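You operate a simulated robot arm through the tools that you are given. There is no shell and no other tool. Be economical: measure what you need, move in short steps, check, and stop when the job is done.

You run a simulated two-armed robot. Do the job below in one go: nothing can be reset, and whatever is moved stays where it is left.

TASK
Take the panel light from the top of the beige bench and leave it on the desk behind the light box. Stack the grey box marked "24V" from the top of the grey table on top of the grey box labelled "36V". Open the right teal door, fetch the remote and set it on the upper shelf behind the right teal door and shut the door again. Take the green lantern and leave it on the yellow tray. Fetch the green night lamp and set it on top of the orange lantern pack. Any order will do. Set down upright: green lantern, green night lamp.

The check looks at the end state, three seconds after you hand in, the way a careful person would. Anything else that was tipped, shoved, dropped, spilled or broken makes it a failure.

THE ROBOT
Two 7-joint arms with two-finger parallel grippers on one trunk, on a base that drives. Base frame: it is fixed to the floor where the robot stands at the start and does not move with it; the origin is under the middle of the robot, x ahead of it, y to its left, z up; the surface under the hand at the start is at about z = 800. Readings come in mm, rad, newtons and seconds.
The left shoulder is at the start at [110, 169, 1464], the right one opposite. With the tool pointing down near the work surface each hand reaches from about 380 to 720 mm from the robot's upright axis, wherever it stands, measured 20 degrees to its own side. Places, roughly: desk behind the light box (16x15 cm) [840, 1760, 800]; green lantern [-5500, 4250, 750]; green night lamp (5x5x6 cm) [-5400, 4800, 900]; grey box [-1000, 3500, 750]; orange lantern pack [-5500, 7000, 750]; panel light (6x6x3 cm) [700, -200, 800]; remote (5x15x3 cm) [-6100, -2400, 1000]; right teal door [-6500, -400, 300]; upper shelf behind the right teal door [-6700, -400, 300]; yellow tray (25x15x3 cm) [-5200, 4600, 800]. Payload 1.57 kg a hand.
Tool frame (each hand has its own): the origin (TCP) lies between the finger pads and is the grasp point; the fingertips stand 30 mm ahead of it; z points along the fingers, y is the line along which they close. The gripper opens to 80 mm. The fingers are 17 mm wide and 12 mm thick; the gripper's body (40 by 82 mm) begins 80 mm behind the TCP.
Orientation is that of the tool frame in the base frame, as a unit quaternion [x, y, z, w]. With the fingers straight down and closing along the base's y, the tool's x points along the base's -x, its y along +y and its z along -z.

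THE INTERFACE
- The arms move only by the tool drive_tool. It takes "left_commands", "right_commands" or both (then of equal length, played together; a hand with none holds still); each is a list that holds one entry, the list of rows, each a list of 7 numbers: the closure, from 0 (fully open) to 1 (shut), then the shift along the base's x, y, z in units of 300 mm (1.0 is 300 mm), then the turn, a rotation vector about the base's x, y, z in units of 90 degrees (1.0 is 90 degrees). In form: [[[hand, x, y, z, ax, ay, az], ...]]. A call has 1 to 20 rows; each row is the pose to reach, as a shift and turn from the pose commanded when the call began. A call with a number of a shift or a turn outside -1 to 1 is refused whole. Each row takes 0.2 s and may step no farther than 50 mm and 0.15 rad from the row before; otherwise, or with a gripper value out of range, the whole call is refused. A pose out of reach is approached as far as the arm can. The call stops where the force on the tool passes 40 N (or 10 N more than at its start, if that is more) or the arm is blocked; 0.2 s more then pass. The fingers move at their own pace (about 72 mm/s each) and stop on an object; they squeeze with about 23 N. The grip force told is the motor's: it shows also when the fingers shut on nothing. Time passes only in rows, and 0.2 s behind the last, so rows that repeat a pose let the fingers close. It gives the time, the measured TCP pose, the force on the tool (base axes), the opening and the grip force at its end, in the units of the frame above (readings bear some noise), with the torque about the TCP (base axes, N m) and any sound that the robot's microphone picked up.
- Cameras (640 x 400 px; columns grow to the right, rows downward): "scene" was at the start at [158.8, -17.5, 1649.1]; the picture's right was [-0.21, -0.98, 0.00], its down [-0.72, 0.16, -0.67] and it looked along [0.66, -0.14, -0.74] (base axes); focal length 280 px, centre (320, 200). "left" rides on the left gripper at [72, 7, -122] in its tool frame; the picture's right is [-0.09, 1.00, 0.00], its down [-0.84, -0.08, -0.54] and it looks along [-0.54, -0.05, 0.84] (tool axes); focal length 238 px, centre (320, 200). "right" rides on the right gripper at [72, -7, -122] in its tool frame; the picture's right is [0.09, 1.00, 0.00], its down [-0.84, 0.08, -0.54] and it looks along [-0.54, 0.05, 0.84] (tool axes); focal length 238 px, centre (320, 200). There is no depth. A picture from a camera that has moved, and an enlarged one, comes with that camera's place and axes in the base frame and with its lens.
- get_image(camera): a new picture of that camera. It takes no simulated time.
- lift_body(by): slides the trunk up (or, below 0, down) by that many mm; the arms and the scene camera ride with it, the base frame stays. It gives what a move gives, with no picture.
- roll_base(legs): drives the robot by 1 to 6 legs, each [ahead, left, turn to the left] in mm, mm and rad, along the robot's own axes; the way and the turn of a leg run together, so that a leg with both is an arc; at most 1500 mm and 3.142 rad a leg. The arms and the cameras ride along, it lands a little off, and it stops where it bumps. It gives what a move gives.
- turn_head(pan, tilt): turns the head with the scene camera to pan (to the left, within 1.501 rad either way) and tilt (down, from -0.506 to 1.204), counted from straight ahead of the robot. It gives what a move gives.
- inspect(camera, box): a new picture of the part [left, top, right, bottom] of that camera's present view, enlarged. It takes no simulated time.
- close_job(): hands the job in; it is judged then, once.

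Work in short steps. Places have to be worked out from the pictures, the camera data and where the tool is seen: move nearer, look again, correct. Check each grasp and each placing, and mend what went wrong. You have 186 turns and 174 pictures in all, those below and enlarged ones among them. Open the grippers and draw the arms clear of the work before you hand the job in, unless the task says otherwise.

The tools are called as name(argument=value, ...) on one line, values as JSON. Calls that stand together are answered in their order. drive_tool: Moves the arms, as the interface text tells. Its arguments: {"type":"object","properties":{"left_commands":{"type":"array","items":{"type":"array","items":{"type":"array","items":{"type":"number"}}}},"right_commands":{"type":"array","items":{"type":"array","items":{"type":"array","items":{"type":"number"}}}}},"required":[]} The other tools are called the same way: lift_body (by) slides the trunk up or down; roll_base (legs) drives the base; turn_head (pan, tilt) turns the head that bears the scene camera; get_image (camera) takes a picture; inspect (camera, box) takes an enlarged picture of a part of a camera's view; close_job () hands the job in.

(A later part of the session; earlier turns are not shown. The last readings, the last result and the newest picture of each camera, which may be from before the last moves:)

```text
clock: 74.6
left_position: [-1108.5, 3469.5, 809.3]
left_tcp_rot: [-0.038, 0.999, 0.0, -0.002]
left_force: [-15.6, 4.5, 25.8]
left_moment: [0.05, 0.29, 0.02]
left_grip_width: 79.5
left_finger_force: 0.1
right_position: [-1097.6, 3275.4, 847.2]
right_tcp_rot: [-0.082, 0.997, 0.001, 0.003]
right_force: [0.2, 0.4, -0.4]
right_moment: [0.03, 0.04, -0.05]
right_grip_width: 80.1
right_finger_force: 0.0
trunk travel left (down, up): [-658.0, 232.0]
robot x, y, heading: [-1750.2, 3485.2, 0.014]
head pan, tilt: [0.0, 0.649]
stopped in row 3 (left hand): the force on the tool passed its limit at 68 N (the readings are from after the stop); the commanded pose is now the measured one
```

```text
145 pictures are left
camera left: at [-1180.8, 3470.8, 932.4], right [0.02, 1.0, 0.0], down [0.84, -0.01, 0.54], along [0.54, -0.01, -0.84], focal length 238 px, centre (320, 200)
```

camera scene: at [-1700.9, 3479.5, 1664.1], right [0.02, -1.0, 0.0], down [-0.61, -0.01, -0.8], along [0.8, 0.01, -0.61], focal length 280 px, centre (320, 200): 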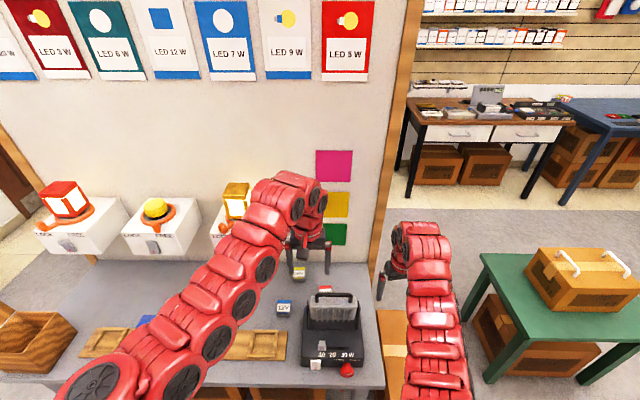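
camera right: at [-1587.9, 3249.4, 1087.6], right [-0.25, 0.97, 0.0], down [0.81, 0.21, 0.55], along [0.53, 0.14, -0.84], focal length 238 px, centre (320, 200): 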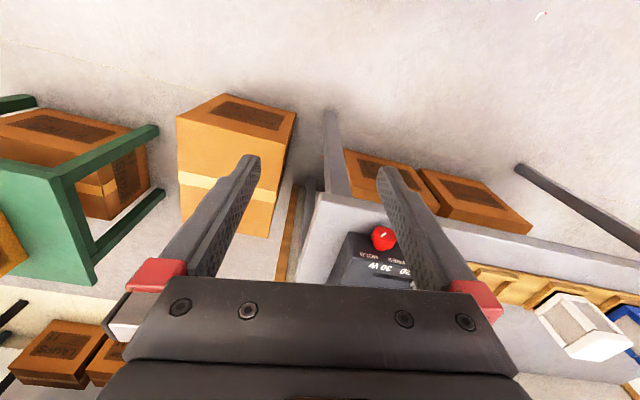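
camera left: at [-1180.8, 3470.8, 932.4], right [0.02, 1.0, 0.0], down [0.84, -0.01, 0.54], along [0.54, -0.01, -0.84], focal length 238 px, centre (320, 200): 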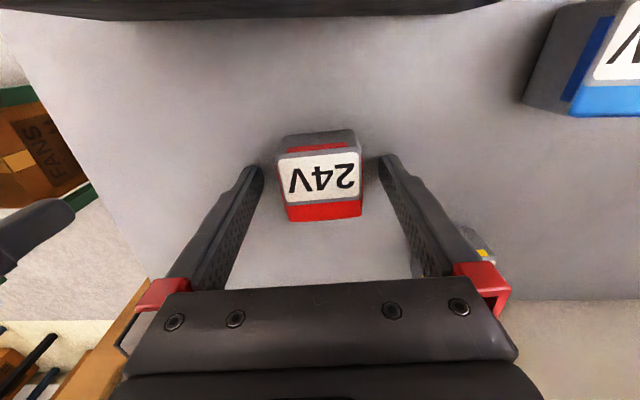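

The estimates agree on box top z≈815, so the table is at ≈779 and the tips just touched it. I rise 6 mm, shift x by -7 mm and close.

drive_tool(left_commands=[[[0, 0, 0, 0.025, 0, 0, 0], [0, -0.024, 0, 0.022, 0, 0, 0], [1, -0.024, 0, 0.022, 0, 0, 0], [1, -0.024, 0, 0.022, 0, 0, 0], [1, -0.024, 0, 0.022, 0, 0, 0]]])

get_image(camera="left")

```text
clock: 75.8
left_position: [-1112.5, 3469.6, 816.8]
left_tcp_rot: [-0.038, 0.999, 0.0, -0.001]
left_force: [0.0, 0.3, -0.2]
left_moment: [0.01, 0.01, -0.02]
left_grip_width: 45.2
left_finger_force: 22.8
right_position: [-1095.6, 3275.0, 845.1]
right_tcp_rot: [-0.081, 0.997, 0.002, 0.003]
right_force: [-0.5, 0.0, -0.1]
right_moment: [-0.02, 0.02, -0.01]
right_grip_width: 80.0
right_finger_force: 0.1
trunk travel left (down, up): [-658.0, 232.0]
robot x, y, heading: [-1750.1, 3478.4, 0.01]
head pan, tilt: [0.0, 0.649]
```

```text
144 pictures are left
camera left: at [-1185.6, 3470.4, 937.9], right [0.02, 1.0, 0.0], down [0.84, -0.01, 0.54], along [0.54, -0.01, -0.84], focal length 238 px, centre (320, 200)
```

left: 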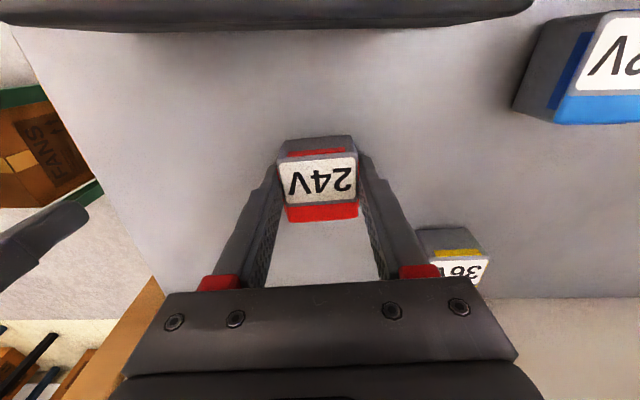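

Gripped (45 mm). I lift and move above the 36V box (est. (-1038,3571), top 815), turning about -11° to match it.

drive_tool(left_commands=[[[1, 0, 0, 0.15, 0, 0, 0], [1, 0, 0, 0.28, 0, 0, -0.03], [1, 0.08, 0.1, 0.3, 0, 0, -0.06], [1, 0.16, 0.2, 0.3, 0, 0, -0.1], [1, 0.24, 0.3, 0.3, 0, 0, -0.127], [1, 0.248, 0.338, 0.3, 0, 0, -0.127], [1, 0.248, 0.338, 0.3, 0, 0, -0.127]]])

get_image(camera="left")

get_image(camera="scene")

```text
clock: 77.4
left_position: [-1038.4, 3570.5, 905.9]
left_tcp_rot: [0.063, 0.998, 0.001, -0.001]
left_force: [-0.5, 0.0, -0.6]
left_moment: [-0.03, 0.0, 0.02]
left_grip_width: 44.8
left_finger_force: 23.2
right_position: [-1096.3, 3273.6, 846.0]
right_tcp_rot: [-0.081, 0.997, 0.001, 0.003]
right_force: [0.4, -0.5, 0.2]
right_moment: [-0.02, -0.01, -0.04]
right_grip_width: 80.1
right_finger_force: 0.0
trunk travel left (down, up): [-658.0, 232.0]
robot x, y, heading: [-1746.7, 3477.9, 0.014]
head pan, tilt: [0.0, 0.649]
```

```text
143 pictures are left
camera left: at [-1110.2, 3586.2, 1028.7], right [0.21, 0.98, 0.0], down [0.82, -0.18, 0.54], along [0.53, -0.12, -0.84], focal length 238 px, centre (320, 200)
```

left: 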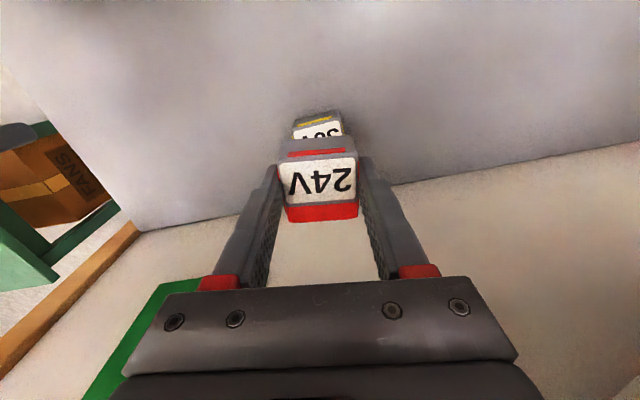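

```text
142 pictures are left
camera scene: at [-1581.5, 3482.0, 1544.2], right [0.02, -1.0, 0.0], down [-0.6, -0.01, -0.8], along [0.8, 0.01, -0.6], focal length 280 px, centre (320, 200)
```

scene: 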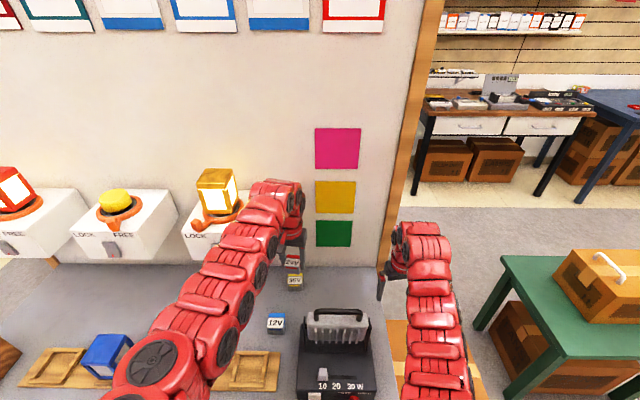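

I zoom to measure the relative alignment of the two boxes.

inspect(camera="left", box=[240, 90, 400, 230])

inspect(camera="scene", box=[240, 220, 340, 340])

```text
2.86 times, centred on (320, 160) of left
camera zoom: at [-1110.2, 3586.2, 1028.7], right [0.21, 0.98, 0.0], down [0.82, -0.18, 0.54], along [0.53, -0.12, -0.84], focal length 681 px, centre (320, 314)
```

zoom: 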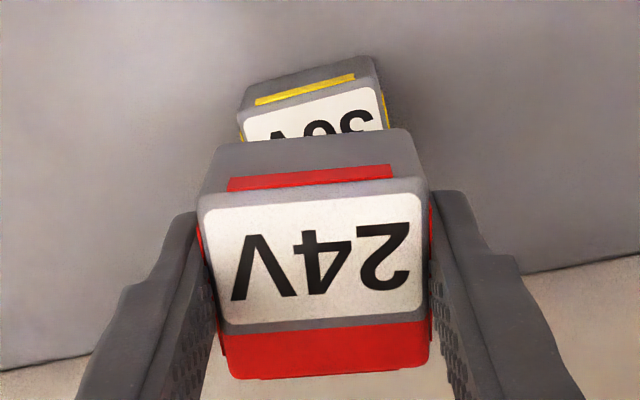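

```text
3.33 times, centred on (290, 280) of scene
camera zoom: at [-1581.5, 3482.0, 1544.2], right [0.02, -1.0, 0.0], down [-0.6, -0.01, -0.8], along [0.8, 0.01, -0.6], focal length 932 px, centre (420, -67)
```

zoom: 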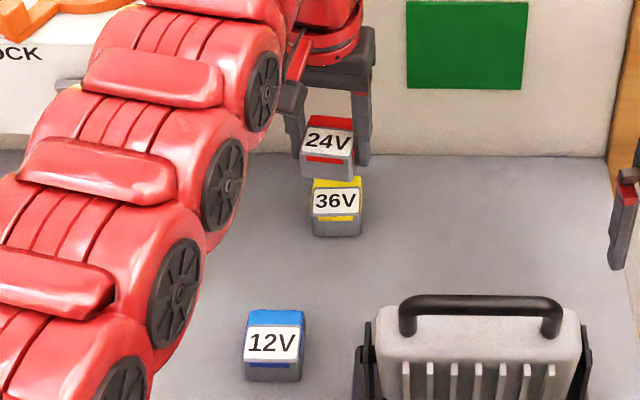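

36V lies about 7 mm farther in x, 3 mm less in y and +3° yaw relative to the held box. I correct and lower to just above contact (TCP≈856).

drive_tool(left_commands=[[[1, 0.023, -0.01, 0, 0, 0, 0.035], [1, 0.023, -0.01, -0.1, 0, 0, 0.035], [1, 0.023, -0.01, -0.15, 0, 0, 0.035], [1, 0.023, -0.01, -0.15, 0, 0, 0.035]]])

inspect(camera="scene", box=[240, 220, 340, 340])

inspect(camera="left", box=[240, 90, 400, 230])

```text
clock: 78.4
left_position: [-1037.6, 3567.6, 860.5]
left_tcp_rot: [0.035, 0.999, -0.001, -0.001]
left_force: [0.1, 0.8, -1.3]
left_moment: [-0.02, 0.0, 0.0]
left_grip_width: 45.4
left_finger_force: 23.1
left hand out of reach, approached as far as the arm can: row 2, 3, 4
right_position: [-1096.5, 3275.2, 847.5]
right_tcp_rot: [-0.081, 0.997, 0.0, 0.003]
right_force: [-0.2, 0.7, -0.4]
right_moment: [0.0, 0.03, 0.01]
right_grip_width: 80.0
right_finger_force: 0.0
trunk travel left (down, up): [-658.0, 232.0]
robot x, y, heading: [-1752.8, 3484.7, 0.012]
head pan, tilt: [0.0, 0.649]
```

```text
3.33 times, centred on (290, 280) of scene
camera zoom: at [-1580.7, 3483.7, 1544.1], right [0.02, -1.0, 0.0], down [-0.61, -0.01, -0.8], along [0.8, 0.01, -0.61], focal length 932 px, centre (420, -67)
```

zoom: 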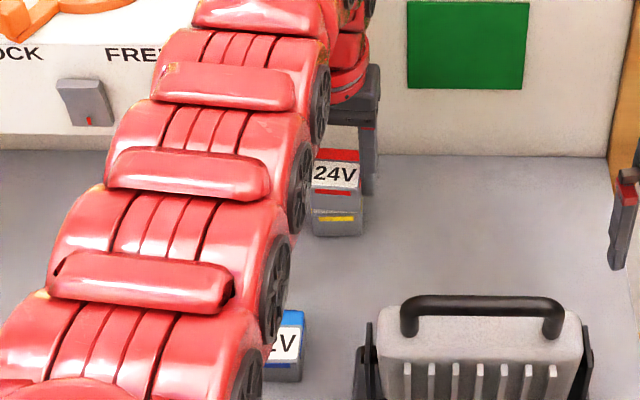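

```text
2.86 times, centred on (320, 160) of left
camera zoom: at [-1109.5, 3579.9, 982.7], right [0.16, 0.99, 0.0], down [0.83, -0.13, 0.54], along [0.53, -0.09, -0.84], focal length 681 px, centre (320, 314)
```

zoom: 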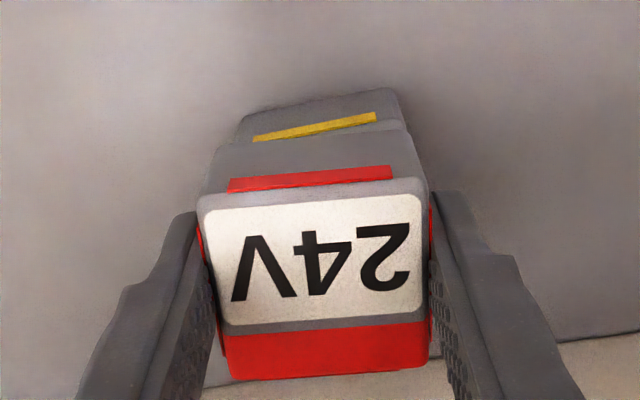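

The hand is at its reach limit. I raise it, then lower the trunk 80 mm to gain reach.

drive_tool(left_commands=[[[1, 0, 0, 0.15, 0, 0, 0], [1, 0, 0, 0.25, 0, 0, 0]]])

lift_body(by=-70)

```text
clock: 79.0
left_position: [-1038.6, 3569.4, 938.0]
left_tcp_rot: [0.035, 0.999, -0.001, -0.001]
left_force: [0.0, 0.4, -1.4]
left_moment: [0.01, -0.02, -0.01]
left_grip_width: 45.3
left_finger_force: 23.0
right_position: [-1095.9, 3274.6, 846.2]
right_tcp_rot: [-0.082, 0.997, 0.001, 0.003]
right_force: [0.8, -0.1, 0.2]
right_moment: [0.01, -0.02, 0.02]
right_grip_width: 79.7
right_finger_force: 0.0
trunk travel left (down, up): [-658.0, 232.0]
robot x, y, heading: [-1748.0, 3479.7, 0.018]
head pan, tilt: [0.0, 0.649]
```

```text
clock: 79.7
left_position: [-1039.0, 3568.1, 897.8]
left_tcp_rot: [0.035, 0.999, 0.001, -0.001]
left_force: [0.6, 0.2, -1.3]
left_moment: [-0.04, 0.04, 0.0]
left_grip_width: 45.2
left_finger_force: 23.0
right_position: [-1096.9, 3274.1, 809.2]
right_tcp_rot: [-0.083, 0.997, 0.002, 0.004]
right_force: [-9.4, 0.8, 10.8]
right_moment: [0.46, 0.42, 0.31]
right_grip_width: 80.0
right_finger_force: 0.0
trunk travel left (down, up): [-617.0, 273.0]
robot x, y, heading: [-1754.0, 3479.6, 0.013]
head pan, tilt: [0.0, 0.649]
stopped: the force on the tool passed its limit at 82 N (the readings are from after the stop); the commanded pose is now the measured one
```

The right hand's finger touched the table top at its end. I raise the right hand and check it.

drive_tool(right_commands=[[[0, 0, 0, 0.15, 0, 0, 0], [0, 0, 0, 0.3, 0, 0, 0], [0, -0.1, 0, 0.4, 0, 0, 0], [0, -0.2, 0, 0.4, 0, 0, 0]]])

get_image(camera="scene")

```text
clock: 80.7
left_position: [-1039.0, 3569.6, 895.9]
left_tcp_rot: [0.034, 0.999, 0.0, -0.002]
left_force: [-0.4, -0.3, -0.3]
left_moment: [0.0, 0.01, 0.01]
left_grip_width: 45.2
left_finger_force: 22.5
right_position: [-1104.2, 3275.0, 906.3]
right_tcp_rot: [-0.082, 0.997, 0.002, 0.004]
right_force: [0.7, -0.3, -0.5]
right_moment: [0.0, 0.0, -0.01]
right_grip_width: 80.4
right_finger_force: 0.0
right hand out of reach, approached as far as the arm can: row 3, 4
trunk travel left (down, up): [-617.0, 273.0]
robot x, y, heading: [-1752.7, 3480.4, 0.017]
head pan, tilt: [0.0, 0.649]
```

```text
137 pictures are left
camera scene: at [-1581.6, 3482.3, 1503.6], right [0.02, -1.0, 0.0], down [-0.6, -0.01, -0.8], along [0.8, 0.01, -0.6], focal length 280 px, centre (320, 200)
```

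scene: 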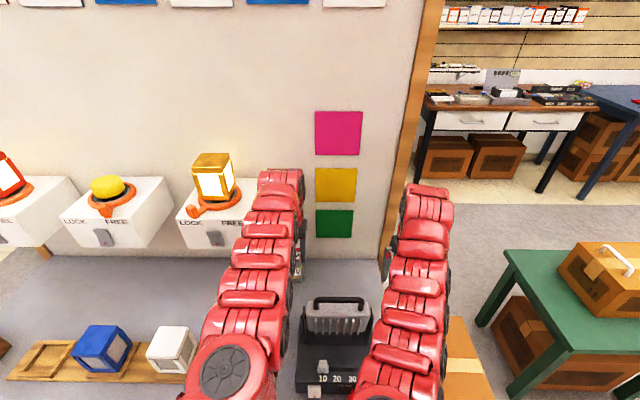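

Nothing displaced. Now I shift the held box +8 mm in x and come down to z≈858.

drive_tool(left_commands=[[[1, 0.027, -0.005, -0.02, 0, 0, 0], [1, 0.027, -0.005, -0.12, 0, 0, 0], [1, 0.027, -0.005, -0.12, 0, 0, 0]]])

inspect(camera="left", box=[240, 90, 400, 230])

```text
clock: 81.5
left_position: [-1041.0, 3566.6, 860.2]
left_tcp_rot: [0.033, 0.999, -0.001, -0.003]
left_force: [0.3, -0.4, -0.4]
left_moment: [0.0, 0.02, -0.01]
left_grip_width: 45.3
left_finger_force: 23.1
left hand out of reach, approached as far as the arm can: row 2, 3
right_position: [-1102.3, 3275.9, 905.9]
right_tcp_rot: [-0.082, 0.997, 0.001, 0.003]
right_force: [-0.1, 0.7, 0.5]
right_moment: [-0.01, 0.0, 0.03]
right_grip_width: 80.1
right_finger_force: 0.0
trunk travel left (down, up): [-617.0, 273.0]
robot x, y, heading: [-1751.4, 3480.6, 0.016]
head pan, tilt: [0.0, 0.649]
```

```text
2.86 times, centred on (320, 160) of left
camera zoom: at [-1111.0, 3578.7, 982.1], right [0.16, 0.99, 0.0], down [0.83, -0.13, 0.54], along [0.53, -0.09, -0.84], focal length 681 px, centre (320, 314)
```

zoom: 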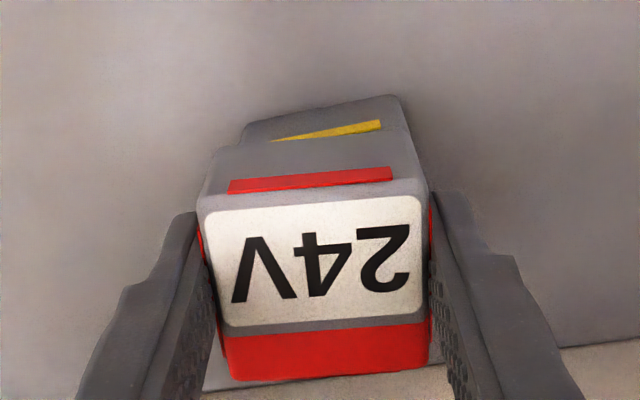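

Lowering doesn't help reach; I lift the hand 60 mm and drive the base 45 mm nearer instead.

drive_tool(left_commands=[[[1, 0, 0, 0.15, 0, 0, 0], [1, 0, 0, 0.2, 0, 0, 0]]])

roll_base(legs=[[45, 0, 0]])

```text
clock: 82.1
left_position: [-1040.0, 3566.8, 920.1]
left_tcp_rot: [0.035, 0.999, 0.0, -0.002]
left_force: [-0.8, 0.1, -0.6]
left_moment: [0.04, -0.02, 0.02]
left_grip_width: 45.3
left_finger_force: 22.9
right_position: [-1102.6, 3274.8, 906.4]
right_tcp_rot: [-0.082, 0.997, 0.002, 0.004]
right_force: [0.5, 0.1, -0.4]
right_moment: [0.01, 0.0, 0.01]
right_grip_width: 80.0
right_finger_force: 0.0
trunk travel left (down, up): [-617.0, 273.0]
robot x, y, heading: [-1751.5, 3482.0, 0.016]
head pan, tilt: [0.0, 0.649]
```

```text
clock: 83.2
left_position: [-1001.1, 3566.1, 920.0]
left_tcp_rot: [0.033, 0.999, 0.001, -0.011]
left_force: [0.1, -0.1, -0.7]
left_moment: [0.0, 0.01, 0.01]
left_grip_width: 45.5
left_finger_force: 22.8
right_position: [-1058.8, 3276.0, 905.5]
right_tcp_rot: [-0.083, 0.997, 0.001, 0.003]
right_force: [-1.0, -0.6, 0.0]
right_moment: [-0.01, -0.03, 0.0]
right_grip_width: 80.1
right_finger_force: 0.1
trunk travel left (down, up): [-617.0, 273.0]
robot x, y, heading: [-1704.3, 3480.4, 0.018]
head pan, tilt: [0.0, 0.649]
stopped in leg 1: the force on the tool passed its limit at 155 N (the readings are from after the stop); the commanded pose is now the measured one
```

The wrist bumped the partition as I drove. I pull the hand back and look for any damage.

drive_tool(left_commands=[[[1, -0.1, 0, 0, 0, 0, 0]]])

get_image(camera="scene")

inspect(camera="left", box=[240, 90, 400, 230])

```text
clock: 83.5
left_position: [-1031.3, 3565.5, 922.4]
left_tcp_rot: [0.032, 0.999, 0.007, -0.011]
left_force: [-2.1, 7.0, -1.9]
left_moment: [-0.6, -0.11, 0.03]
left_grip_width: 45.1
left_finger_force: 23.0
right_position: [-1058.8, 3272.8, 905.9]
right_tcp_rot: [-0.083, 0.997, 0.004, 0.005]
right_force: [-0.3, -1.7, 0.3]
right_moment: [0.12, -0.03, 0.03]
right_grip_width: 79.9
right_finger_force: 0.2
trunk travel left (down, up): [-617.0, 273.0]
robot x, y, heading: [-1707.2, 3481.6, 0.011]
head pan, tilt: [0.0, 0.649]
```

```text
135 pictures are left
camera scene: at [-1539.4, 3476.4, 1503.8], right [0.02, -1.0, 0.0], down [-0.6, -0.01, -0.8], along [0.8, 0.02, -0.6], focal length 280 px, centre (320, 200)
```

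scene: 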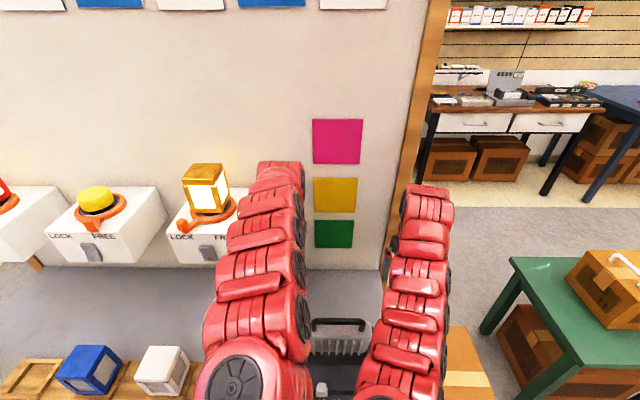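

```text
2.86 times, centred on (320, 160) of left
camera zoom: at [-1100.5, 3575.3, 1045.5], right [0.16, 0.99, 0.01], down [0.84, -0.14, 0.52], along [0.52, -0.07, -0.85], focal length 681 px, centre (320, 314)
```

zoom: 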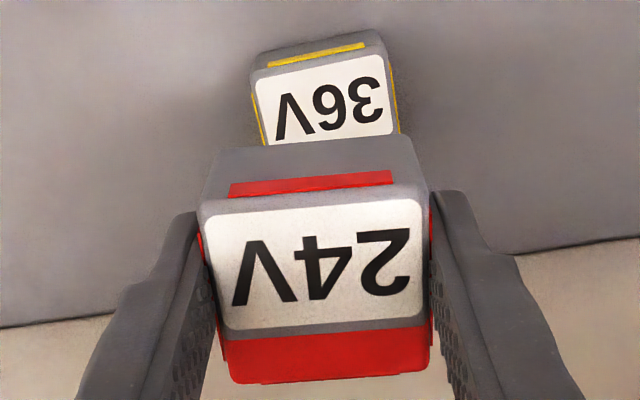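

Nothing seems displaced, though some side force remains. I level the hand, turn +4° and re-read the forces.

drive_tool(left_commands=[[[1, 0, 0, 0.02, -0.009, -0.014, 0.025], [1, 0, 0, 0.02, -0.009, -0.014, 0.05], [1, 0, 0, 0.02, -0.009, -0.014, 0.05]]])

inspect(camera="left", box=[240, 90, 400, 230])

```text
clock: 84.3
left_position: [-1030.5, 3566.1, 926.2]
left_tcp_rot: [-0.007, 1.0, -0.006, 0.001]
left_force: [1.0, 0.7, -1.5]
left_moment: [-0.01, 0.02, -0.01]
left_grip_width: 45.3
left_finger_force: 23.0
right_position: [-1057.5, 3276.6, 905.9]
right_tcp_rot: [-0.084, 0.996, 0.002, 0.003]
right_force: [-0.4, 0.3, 0.2]
right_moment: [-0.02, -0.02, -0.01]
right_grip_width: 79.9
right_finger_force: 0.1
trunk travel left (down, up): [-617.0, 273.0]
robot x, y, heading: [-1706.2, 3481.4, 0.015]
head pan, tilt: [0.0, 0.649]
```

```text
2.86 times, centred on (320, 160) of left
camera zoom: at [-1102.9, 3573.8, 1048.2], right [0.08, 1.0, -0.01], down [0.84, -0.06, 0.54], along [0.54, -0.05, -0.84], focal length 681 px, centre (320, 314)
```

zoom: 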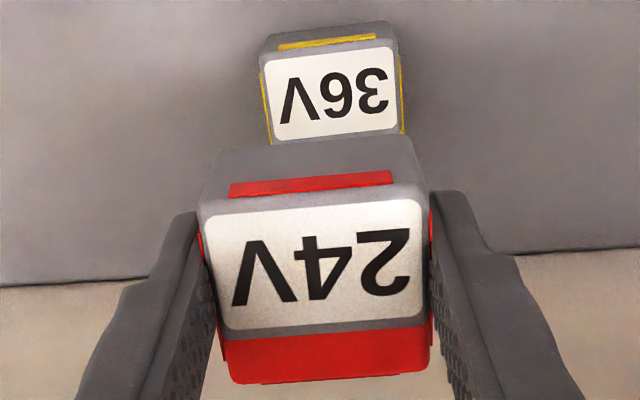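

Alignment now within ~4 mm; I apply (-4.5,+2.5) mm, and descend to z≈857.

drive_tool(left_commands=[[[1, -0.015, 0.008, -0.1, 0.008, 0, 0], [1, -0.015, 0.008, -0.2, 0.008, 0, 0], [1, -0.015, 0.008, -0.225, 0.008, 0, 0], [1, -0.015, 0.008, -0.225, 0.008, 0, 0]]])

inspect(camera="left", box=[240, 90, 400, 230])

```text
clock: 85.3
left_position: [-1033.9, 3570.1, 860.3]
left_tcp_rot: [-0.006, 1.0, 0.0, 0.0]
left_force: [0.2, -0.5, -0.1]
left_moment: [0.02, 0.01, 0.0]
left_grip_width: 45.2
left_finger_force: 22.7
right_position: [-1058.8, 3276.1, 905.8]
right_tcp_rot: [-0.083, 0.997, 0.002, 0.003]
right_force: [-0.2, 0.9, 0.3]
right_moment: [0.01, 0.02, -0.03]
right_grip_width: 80.3
right_finger_force: 0.0
trunk travel left (down, up): [-617.0, 273.0]
robot x, y, heading: [-1704.9, 3477.3, 0.019]
head pan, tilt: [0.0, 0.649]
```

```text
2.86 times, centred on (320, 160) of left
camera zoom: at [-1106.3, 3575.8, 981.1], right [0.08, 1.0, 0.0], down [0.84, -0.07, 0.54], along [0.54, -0.04, -0.84], focal length 681 px, centre (320, 314)
```

zoom: 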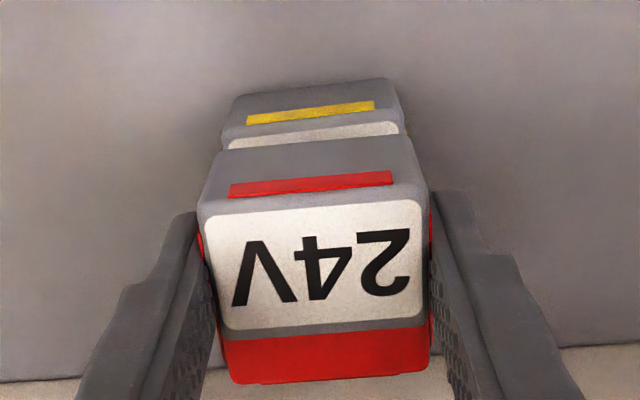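

Well stacked laterally. I lower in small steps to contact.

drive_tool(left_commands=[[[1, 0, 0, -0.008, 0, 0, 0], [1, 0, 0, -0.014, 0, 0, 0], [1, 0, 0, -0.02, 0, 0, 0], [1, 0, 0, -0.02, 0, 0, 0]]])

```text
clock: 86.3
left_position: [-1034.9, 3570.3, 853.5]
left_tcp_rot: [-0.006, 1.0, 0.001, 0.0]
left_force: [1.0, 0.8, -0.7]
left_moment: [0.04, 0.0, 0.01]
left_grip_width: 45.3
left_finger_force: 23.4
right_position: [-1057.9, 3275.7, 905.9]
right_tcp_rot: [-0.082, 0.997, 0.002, 0.003]
right_force: [0.5, 0.7, 0.0]
right_moment: [0.0, 0.0, 0.01]
right_grip_width: 80.1
right_finger_force: 0.1
trunk travel left (down, up): [-617.0, 273.0]
robot x, y, heading: [-1703.0, 3480.0, 0.012]
head pan, tilt: [0.0, 0.649]
```

drive_tool(left_commands=[[[1, 0, 0, -0.006, 0, 0, 0], [1, 0, 0, -0.012, 0, 0, 0], [1, 0, 0, -0.012, 0, 0, 0]]])

inspect(camera="left", box=[240, 90, 400, 230])

```text
clock: 87.2
left_position: [-1034.6, 3569.4, 851.5]
left_tcp_rot: [-0.007, 1.0, 0.001, 0.004]
left_force: [0.5, 3.9, 18.9]
left_moment: [0.15, 0.08, 0.02]
left_grip_width: 45.3
left_finger_force: 22.5
right_position: [-1059.1, 3276.3, 906.7]
right_tcp_rot: [-0.083, 0.997, 0.001, 0.004]
right_force: [0.3, 0.0, -0.3]
right_moment: [-0.03, 0.0, -0.02]
right_grip_width: 80.0
right_finger_force: 0.1
trunk travel left (down, up): [-617.0, 273.0]
robot x, y, heading: [-1705.7, 3482.6, 0.013]
head pan, tilt: [0.0, 0.649]
```

```text
2.86 times, centred on (320, 160) of left
camera zoom: at [-1108.3, 3575.8, 972.8], right [0.08, 1.0, 0.0], down [0.83, -0.07, 0.55], along [0.55, -0.04, -0.84], focal length 681 px, centre (320, 314)
```

zoom: 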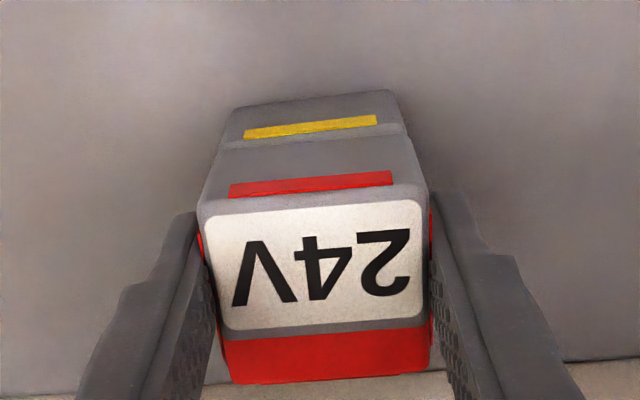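

Contact made (19 N). I ease up slightly, open and rise straight up.

drive_tool(left_commands=[[[0.85, 0, 0, 0.003, 0, 0, 0], [0.5, 0, 0, 0.003, 0, 0, 0], [0, 0, 0, 0.003, 0, 0, 0], [0, 0, 0, 0.003, 0, 0, 0], [0, 0, 0, 0.1, 0, 0, 0], [0, 0, 0, 0.25, 0, 0, 0], [0, -0.05, 0, 0.35, 0, 0, 0]]])

get_image(camera="left")

```text
clock: 88.8
left_position: [-1052.7, 3569.0, 955.6]
left_tcp_rot: [-0.006, 1.0, 0.001, 0.001]
left_force: [0.5, -0.6, 0.2]
left_moment: [-0.02, -0.02, 0.03]
left_grip_width: 79.9
left_finger_force: 0.0
right_position: [-1059.2, 3276.1, 906.1]
right_tcp_rot: [-0.083, 0.997, 0.002, 0.004]
right_force: [0.2, 0.3, -0.3]
right_moment: [0.02, -0.01, -0.01]
right_grip_width: 80.0
right_finger_force: 0.0
trunk travel left (down, up): [-617.0, 273.0]
robot x, y, heading: [-1706.1, 3481.7, 0.018]
head pan, tilt: [0.0, 0.649]
```

```text
130 pictures are left
camera left: at [-1124.1, 3575.1, 1076.9], right [0.08, 1.0, 0.0], down [0.84, -0.07, 0.54], along [0.54, -0.04, -0.84], focal length 238 px, centre (320, 200)
```

left: 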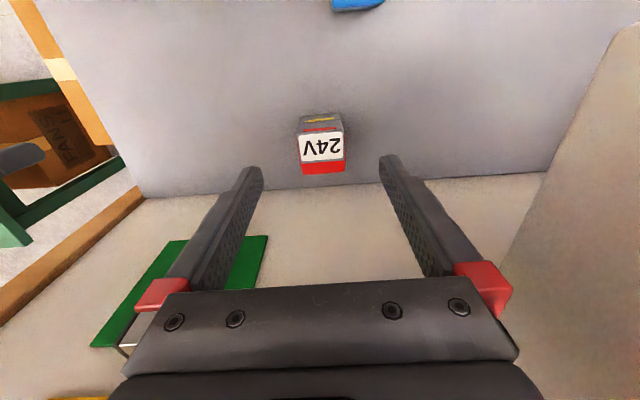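

Stack is good. I raise the trunk back, then back away from the table.

lift_body(by=161)

roll_base(legs=[[-600, 0, 0]])

get_image(camera="scene")

```text
clock: 90.6
left_position: [-1050.3, 3569.0, 1114.8]
left_tcp_rot: [-0.006, 1.0, 0.0, 0.001]
left_force: [-0.1, 0.9, 0.3]
left_moment: [-0.01, 0.02, -0.03]
left_grip_width: 80.0
left_finger_force: 0.1
right_position: [-1057.8, 3276.2, 1066.7]
right_tcp_rot: [-0.083, 0.997, 0.003, 0.003]
right_force: [0.0, 0.0, 0.8]
right_moment: [0.01, -0.02, 0.04]
right_grip_width: 80.2
right_finger_force: 0.1
trunk travel left (down, up): [-778.0, 112.0]
robot x, y, heading: [-1706.5, 3479.7, 0.016]
head pan, tilt: [0.0, 0.649]
```

```text
clock: 94.0
left_position: [-1650.0, 3560.2, 1115.6]
left_tcp_rot: [-0.005, 1.0, 0.0, 0.001]
left_force: [0.6, 0.2, -0.6]
left_moment: [-0.01, 0.03, -0.02]
left_grip_width: 80.0
left_finger_force: 0.1
right_position: [-1657.5, 3266.3, 1066.3]
right_tcp_rot: [-0.082, 0.997, 0.002, 0.003]
right_force: [0.1, 0.7, -0.5]
right_moment: [0.02, 0.03, -0.02]
right_grip_width: 80.0
right_finger_force: 0.1
trunk travel left (down, up): [-778.0, 112.0]
robot x, y, heading: [-2306.1, 3469.7, 0.012]
head pan, tilt: [0.0, 0.649]
```

```text
129 pictures are left
camera scene: at [-2136.6, 3473.4, 1664.5], right [0.02, -1.0, 0.0], down [-0.6, -0.01, -0.8], along [0.8, 0.01, -0.6], focal length 280 px, centre (320, 200)
```

scene: 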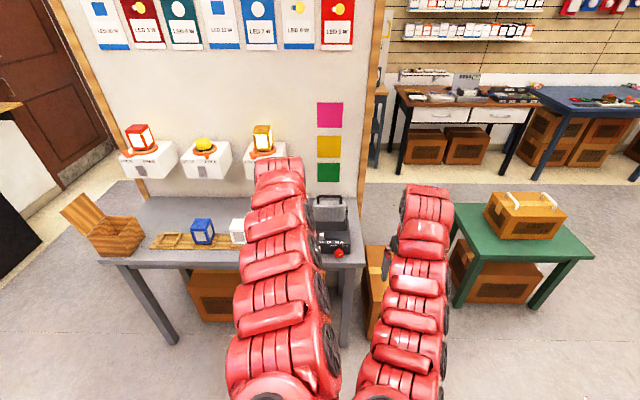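

Everything is as before. Now I turn around to face the counter on the -x side.

roll_base(legs=[[0, 0, 3.13]])

turn_head(pan=0.0, tilt=0.35)

get_image(camera="scene")

```text
clock: 102.0
left_position: [-2947.6, 3316.8, 1114.1]
left_tcp_rot: [0.998, 0.059, -0.001, 0.001]
left_force: [-0.6, -0.4, -0.2]
left_moment: [-0.01, -0.06, 0.0]
left_grip_width: 79.8
left_finger_force: 0.1
right_position: [-2969.2, 3608.8, 1066.6]
right_tcp_rot: [0.991, 0.133, -0.003, 0.002]
right_force: [-0.1, 0.1, 0.7]
right_moment: [-0.01, -0.03, -0.01]
right_grip_width: 80.2
right_finger_force: 0.0
trunk travel left (down, up): [-778.0, 112.0]
robot x, y, heading: [-2305.4, 3468.8, -3.026]
head pan, tilt: [0.0, 0.649]
```

```text
clock: 102.8
left_position: [-2946.9, 3318.1, 1114.6]
left_tcp_rot: [0.998, 0.058, -0.001, 0.0]
left_force: [0.3, -0.9, 0.0]
left_moment: [0.01, 0.01, 0.0]
left_grip_width: 79.9
left_finger_force: 0.0
right_position: [-2970.4, 3610.0, 1066.8]
right_tcp_rot: [0.991, 0.133, -0.004, 0.003]
right_force: [0.2, -1.0, -0.1]
right_moment: [-0.01, 0.0, 0.0]
right_grip_width: 80.2
right_finger_force: 0.0
trunk travel left (down, up): [-778.0, 112.0]
robot x, y, heading: [-2306.3, 3469.7, -3.022]
head pan, tilt: [0.0, 0.351]
```

```text
128 pictures are left
camera scene: at [-2476.5, 3450.4, 1691.6], right [-0.12, 0.99, 0.0], down [0.34, 0.04, -0.94], along [-0.93, -0.11, -0.34], focal length 280 px, centre (320, 200)
```

scene: 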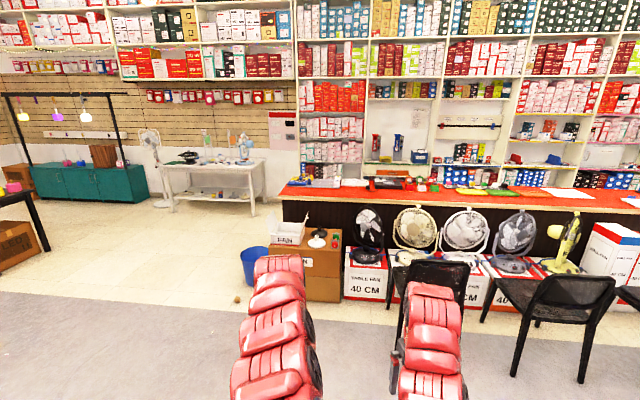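

I zoom on the counter where the green lantern, night lamp and yellow tray should be.

inspect(camera="scene", box=[350, 140, 590, 290])

```text
2.67 times, centred on (470, 215) of scene
camera zoom: at [-2476.5, 3450.4, 1691.6], right [-0.12, 0.99, 0.0], down [0.34, 0.04, -0.94], along [-0.93, -0.11, -0.34], focal length 746 px, centre (-80, 160)
```

zoom: 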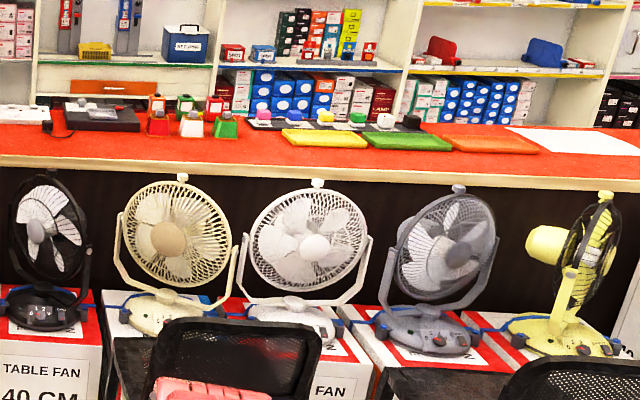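

The items are on the counter behind fans and chairs, so I must reach them from the aisle behind the counter. I drive to the open floor left of the counter and look.

roll_base(legs=[[0, 0, -0.12], [0, 1450, 0], [1500, 0, 0], [400, 0, 0]])

turn_head(pan=-0.45, tilt=0.3)

get_image(camera="scene")

```text
clock: 119.6
left_position: [-4852.3, 1963.9, 1115.3]
left_tcp_rot: [1.0, -0.009, 0.0, 0.0]
left_force: [0.0, 0.4, 0.3]
left_moment: [0.0, 0.0, -0.02]
left_grip_width: 80.2
left_finger_force: 0.1
right_position: [-4833.9, 2258.2, 1069.2]
right_tcp_rot: [0.998, 0.067, -0.005, 0.001]
right_force: [-0.1, 0.2, -0.4]
right_moment: [0.01, -0.01, -0.01]
right_grip_width: 79.8
right_finger_force: 0.0
trunk travel left (down, up): [-778.0, 112.0]
robot x, y, heading: [-4193.1, 2035.1, 3.127]
head pan, tilt: [0.0, 0.351]
```

```text
clock: 120.5
left_position: [-4851.9, 1963.9, 1114.6]
left_tcp_rot: [1.0, -0.009, -0.001, 0.001]
left_force: [-0.2, 0.5, -0.8]
left_moment: [0.0, -0.01, -0.02]
left_grip_width: 79.9
left_finger_force: 0.1
right_position: [-4835.1, 2257.5, 1066.2]
right_tcp_rot: [0.998, 0.067, -0.004, 0.003]
right_force: [-0.1, 0.0, 0.1]
right_moment: [0.01, -0.01, -0.02]
right_grip_width: 80.0
right_finger_force: 0.1
trunk travel left (down, up): [-778.0, 112.0]
robot x, y, heading: [-4196.3, 2031.5, 3.13]
head pan, tilt: [-0.45, 0.3]
```

```text
126 pictures are left
camera scene: at [-4357.0, 2074.5, 1696.4], right [0.45, 0.89, 0.0], down [0.26, -0.13, -0.96], along [-0.85, 0.43, -0.3], focal length 280 px, centre (320, 200)
```

scene: 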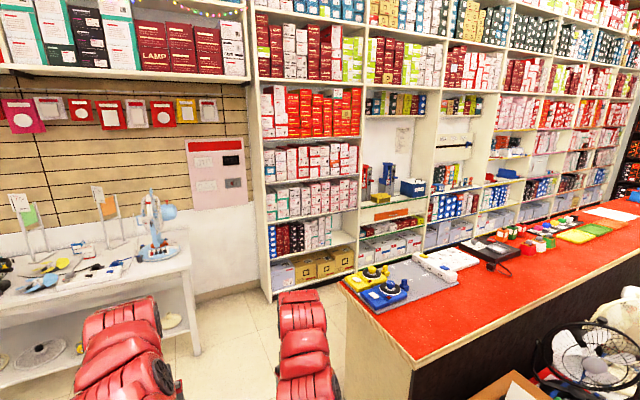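

The aisle behind the counter spans x≈-6550 to -5573. I turn to face +x here, then back into the open area at (-6060,2380), ready to slide up the aisle facing the counter.

roll_base(legs=[[0, 0, 3.1]])

turn_head(pan=1.4, tilt=0.5)

```text
clock: 128.3
left_position: [-3537.7, 2103.7, 1115.2]
left_tcp_rot: [0.005, 1.0, 0.001, 0.0]
left_force: [0.1, 0.3, -0.2]
left_moment: [0.03, -0.03, -0.01]
left_grip_width: 80.2
left_finger_force: 0.1
right_position: [-3553.0, 1811.0, 1067.6]
right_tcp_rot: [-0.07, 0.998, 0.003, 0.004]
right_force: [-0.3, -0.5, -0.4]
right_moment: [0.02, 0.02, -0.02]
right_grip_width: 79.8
right_finger_force: 0.1
trunk travel left (down, up): [-778.0, 112.0]
robot x, y, heading: [-4196.8, 2032.3, -0.007]
head pan, tilt: [-0.45, 0.3]
```

```text
clock: 130.1
left_position: [-3537.8, 2104.3, 1115.1]
left_tcp_rot: [0.006, 1.0, -0.001, 0.001]
left_force: [-0.3, 0.2, 0.5]
left_moment: [0.01, 0.0, -0.02]
left_grip_width: 80.1
left_finger_force: 0.1
right_position: [-3553.6, 1811.3, 1067.0]
right_tcp_rot: [-0.071, 0.997, 0.003, 0.003]
right_force: [0.1, -0.3, -0.4]
right_moment: [-0.02, -0.02, 0.02]
right_grip_width: 79.9
right_finger_force: 0.1
trunk travel left (down, up): [-778.0, 112.0]
robot x, y, heading: [-4193.3, 2031.1, -0.008]
head pan, tilt: [1.4, 0.499]
```

Now I back up past the blue bin, shift left, and back on to x≈-6050.

roll_base(legs=[[-1200, 0, 0], [0, 330, 0], [-650, 0, 0]])

get_image(camera="scene")

```text
clock: 141.1
left_position: [-5368.8, 2440.9, 1114.6]
left_tcp_rot: [0.0, 1.0, 0.0, 0.001]
left_force: [0.0, 0.9, -0.3]
left_moment: [0.02, -0.01, 0.01]
left_grip_width: 79.7
left_finger_force: 0.0
right_position: [-5380.0, 2147.5, 1067.1]
right_tcp_rot: [-0.076, 0.997, 0.002, 0.003]
right_force: [-0.5, -1.1, 0.0]
right_moment: [0.0, -0.01, 0.02]
right_grip_width: 80.1
right_finger_force: 0.0
trunk travel left (down, up): [-778.0, 112.0]
robot x, y, heading: [-6023.5, 2355.3, 0.0]
head pan, tilt: [1.4, 0.499]
```

```text
125 pictures are left
camera scene: at [-5927.2, 2450.1, 1677.9], right [0.99, -0.17, 0.0], down [-0.08, -0.47, -0.88], along [0.15, 0.87, -0.48], focal length 280 px, centre (320, 200)
```

scene: 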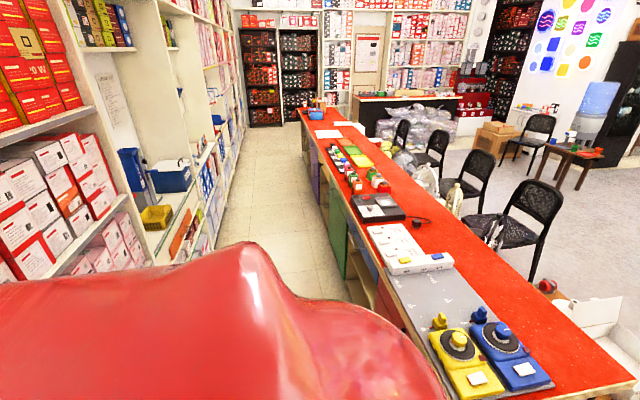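

The aisle is clear. I slide left to y≈4250 and look down at the counter.

roll_base(legs=[[0, 1000, 0], [0, 950, 0]])

turn_head(pan=0.3, tilt=0.7)

get_image(camera="scene")

```text
clock: 150.9
left_position: [-5386.7, 4387.3, 1114.3]
left_tcp_rot: [0.005, 1.0, 0.0, 0.001]
left_force: [-0.4, 0.2, 0.1]
left_moment: [0.04, -0.01, 0.0]
left_grip_width: 79.9
left_finger_force: 0.1
right_position: [-5401.5, 4093.8, 1066.7]
right_tcp_rot: [-0.071, 0.997, 0.002, 0.004]
right_force: [0.0, -0.1, 0.1]
right_moment: [0.0, -0.02, -0.03]
right_grip_width: 80.0
right_finger_force: 0.0
trunk travel left (down, up): [-778.0, 112.0]
robot x, y, heading: [-6044.0, 4313.5, -0.012]
head pan, tilt: [1.4, 0.499]
```

```text
clock: 152.2
left_position: [-5387.3, 4386.3, 1114.9]
left_tcp_rot: [0.004, 1.0, 0.0, 0.0]
left_force: [-0.2, 0.6, 0.1]
left_moment: [-0.02, -0.02, -0.01]
left_grip_width: 79.9
left_finger_force: 0.1
right_position: [-5403.0, 4094.6, 1066.5]
right_tcp_rot: [-0.071, 0.997, 0.001, 0.004]
right_force: [0.1, 0.2, 0.7]
right_moment: [-0.05, 0.03, -0.02]
right_grip_width: 79.8
right_finger_force: 0.0
trunk travel left (down, up): [-778.0, 112.0]
robot x, y, heading: [-6044.3, 4316.4, -0.006]
head pan, tilt: [0.3, 0.7]
```

```text
124 pictures are left
camera scene: at [-5880.9, 4337.0, 1660.3], right [0.29, -0.96, 0.0], down [-0.62, -0.19, -0.76], along [0.73, 0.22, -0.64], focal length 280 px, centre (320, 200)
```

scene: 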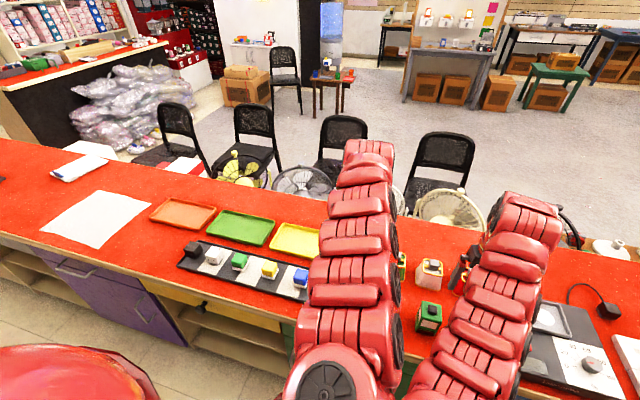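

I see coloured night lamps on a black strip and several lanterns. I take wrist views for details.

get_image(camera="left")

get_image(camera="right")

inspect(camera="scene", box=[380, 240, 540, 360])

```text
123 pictures are left
camera left: at [-5459.6, 4394.5, 1236.9], right [0.1, 0.99, 0.0], down [0.84, -0.09, 0.54], along [0.54, -0.05, -0.84], focal length 238 px, centre (320, 200)
```

left: 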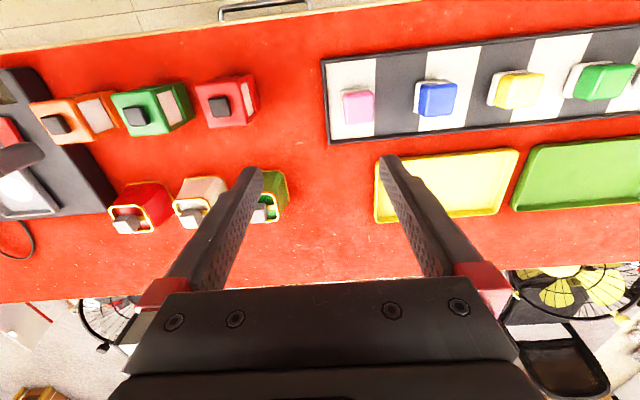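

```text
122 pictures are left
camera right: at [-5471.9, 4077.1, 1187.6], right [-0.23, 0.97, 0.0], down [0.81, 0.19, 0.55], along [0.53, 0.13, -0.84], focal length 238 px, centre (320, 200)
```

right: 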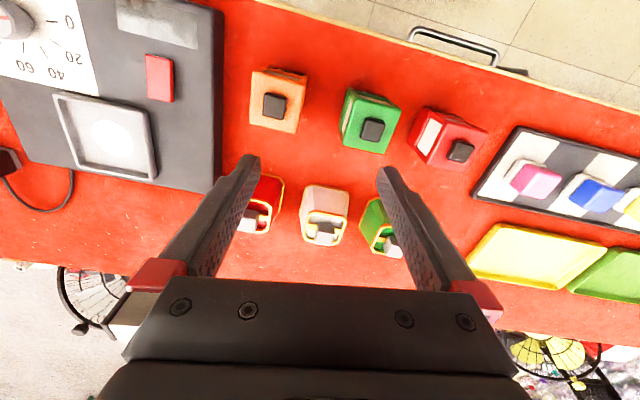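

```text
3.33 times, centred on (460, 300) of scene
camera zoom: at [-5880.9, 4337.0, 1660.3], right [0.29, -0.96, 0.0], down [-0.62, -0.19, -0.76], along [0.73, 0.22, -0.64], focal length 932 px, centre (-147, -133)
```

zoom: 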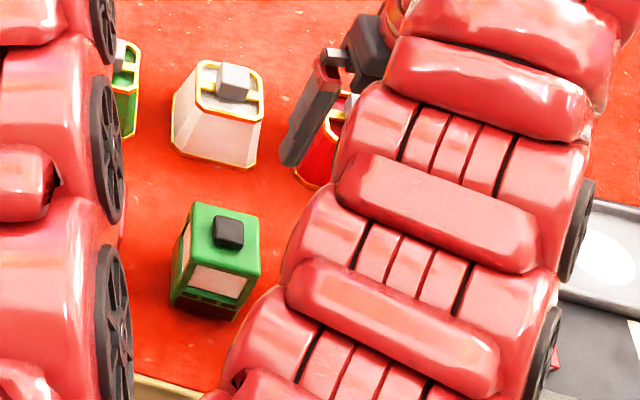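

The near-row green lantern triangulates to about (-5410,4160), top z≈895, matching the stated place; the far-row one doesn't. I zoom on it for its shape.

inspect(camera="right", box=[230, 50, 510, 260])

inspect(camera="left", box=[20, 60, 300, 250])

```text
1.90 times, centred on (370, 155) of right
camera zoom: at [-5471.9, 4077.1, 1187.6], right [-0.23, 0.97, 0.0], down [0.81, 0.19, 0.55], along [0.53, 0.13, -0.84], focal length 454 px, centre (225, 286)
```

zoom: 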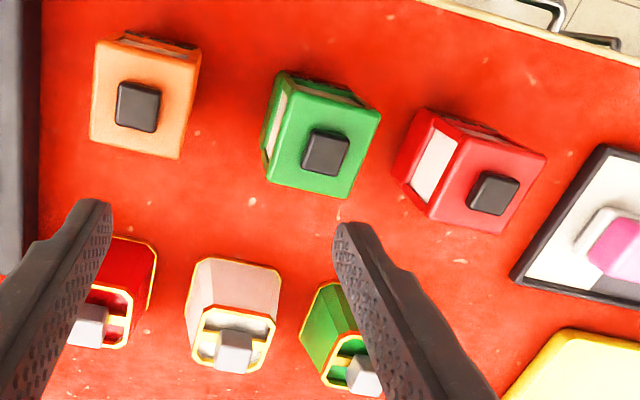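

```text
2.11 times, centred on (160, 155) of left
camera zoom: at [-5459.6, 4394.5, 1236.9], right [0.1, 0.99, 0.0], down [0.84, -0.09, 0.54], along [0.54, -0.05, -0.84], focal length 502 px, centre (657, 295)
```

zoom: 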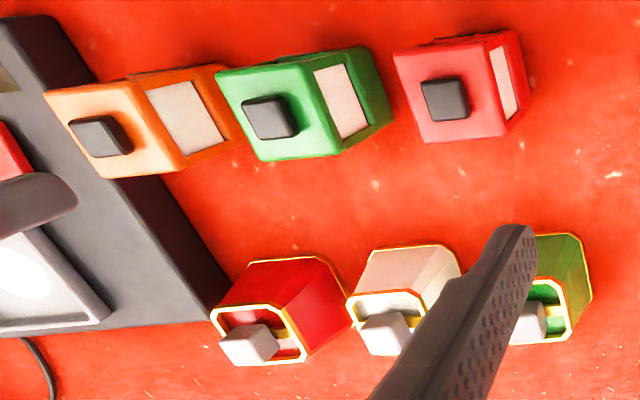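

Lantern's sides are nearly axis-aligned, ~63 mm wide; the counter top ≈ z 812. I bring the right hand above it with yaw ~0 and check.

drive_tool(right_commands=[[[0, 0, 0.1, 0, 0, 0, -0.05], [0, -0.023, 0.218, -0.03, 0, 0, -0.1], [0, -0.023, 0.218, -0.18, 0, 0, -0.1], [0, -0.023, 0.218, -0.3, 0, 0, -0.1], [0, -0.023, 0.218, -0.3, 0, 0, -0.1]]])

get_image(camera="right")

```text
clock: 153.4
left_position: [-5388.1, 4386.9, 1115.7]
left_tcp_rot: [0.004, 1.0, 0.001, 0.001]
left_force: [0.6, -0.2, 0.8]
left_moment: [-0.02, -0.04, 0.02]
left_grip_width: 80.0
left_finger_force: 0.0
right_position: [-5409.5, 4160.8, 978.4]
right_tcp_rot: [0.008, 1.0, 0.001, 0.004]
right_force: [-0.5, 0.2, 0.4]
right_moment: [0.01, -0.03, 0.01]
right_grip_width: 80.1
right_finger_force: 0.1
right hand out of reach, approached as far as the arm can: row 1, 2
trunk travel left (down, up): [-778.0, 112.0]
robot x, y, heading: [-6044.1, 4312.7, -0.004]
head pan, tilt: [0.3, 0.7]
```

```text
118 pictures are left
camera right: at [-5481.8, 4155.4, 1099.1], right [-0.08, 1.0, 0.0], down [0.83, 0.06, 0.55], along [0.55, 0.04, -0.84], focal length 238 px, centre (320, 200)
```

right: 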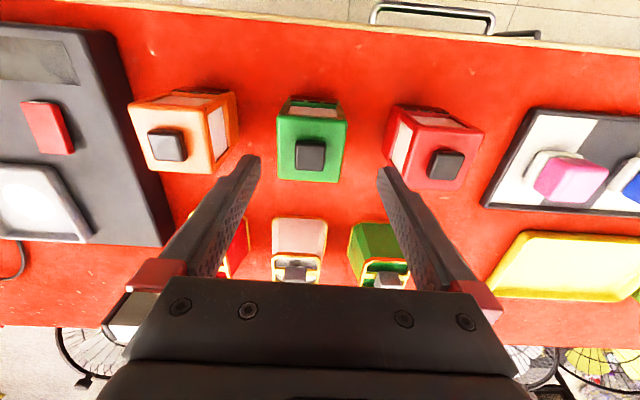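

Lantern centred about (-5396,4153), neighbours leave ~20 mm. I adjust and descend to z≈856.

drive_tool(right_commands=[[[0, 0.045, -0.026, -0.05, 0, 0, 0.01], [0, 0.045, -0.026, -0.2, 0, 0, 0.01], [0, 0.045, -0.026, -0.2, 0, 0, 0.01]]])

get_image(camera="right")

```text
clock: 154.2
left_position: [-5388.9, 4386.2, 1115.4]
left_tcp_rot: [0.005, 1.0, 0.0, 0.001]
left_force: [0.1, 0.4, -1.5]
left_moment: [-0.01, 0.0, 0.02]
left_grip_width: 80.1
left_finger_force: 0.1
right_position: [-5398.6, 4153.6, 917.7]
right_tcp_rot: [0.0, 1.0, 0.001, 0.004]
right_force: [0.0, -0.8, -0.5]
right_moment: [0.0, -0.03, -0.02]
right_grip_width: 80.0
right_finger_force: 0.0
trunk travel left (down, up): [-778.0, 112.0]
robot x, y, heading: [-6045.5, 4312.2, -0.008]
head pan, tilt: [0.3, 0.7]
```

```text
117 pictures are left
camera right: at [-5469.6, 4147.5, 1038.3], right [-0.09, 1.0, 0.0], down [0.83, 0.08, 0.55], along [0.55, 0.05, -0.84], focal length 238 px, centre (320, 200)
```

right: 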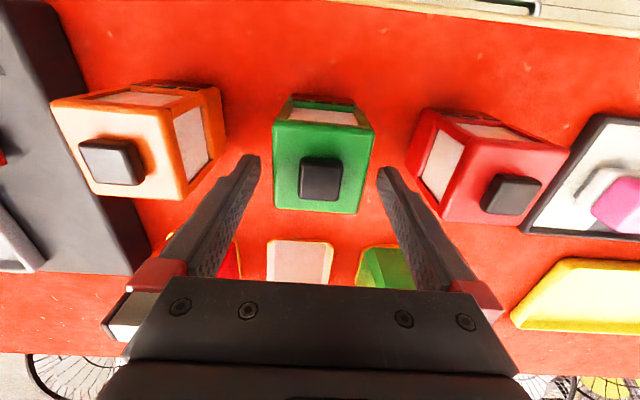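

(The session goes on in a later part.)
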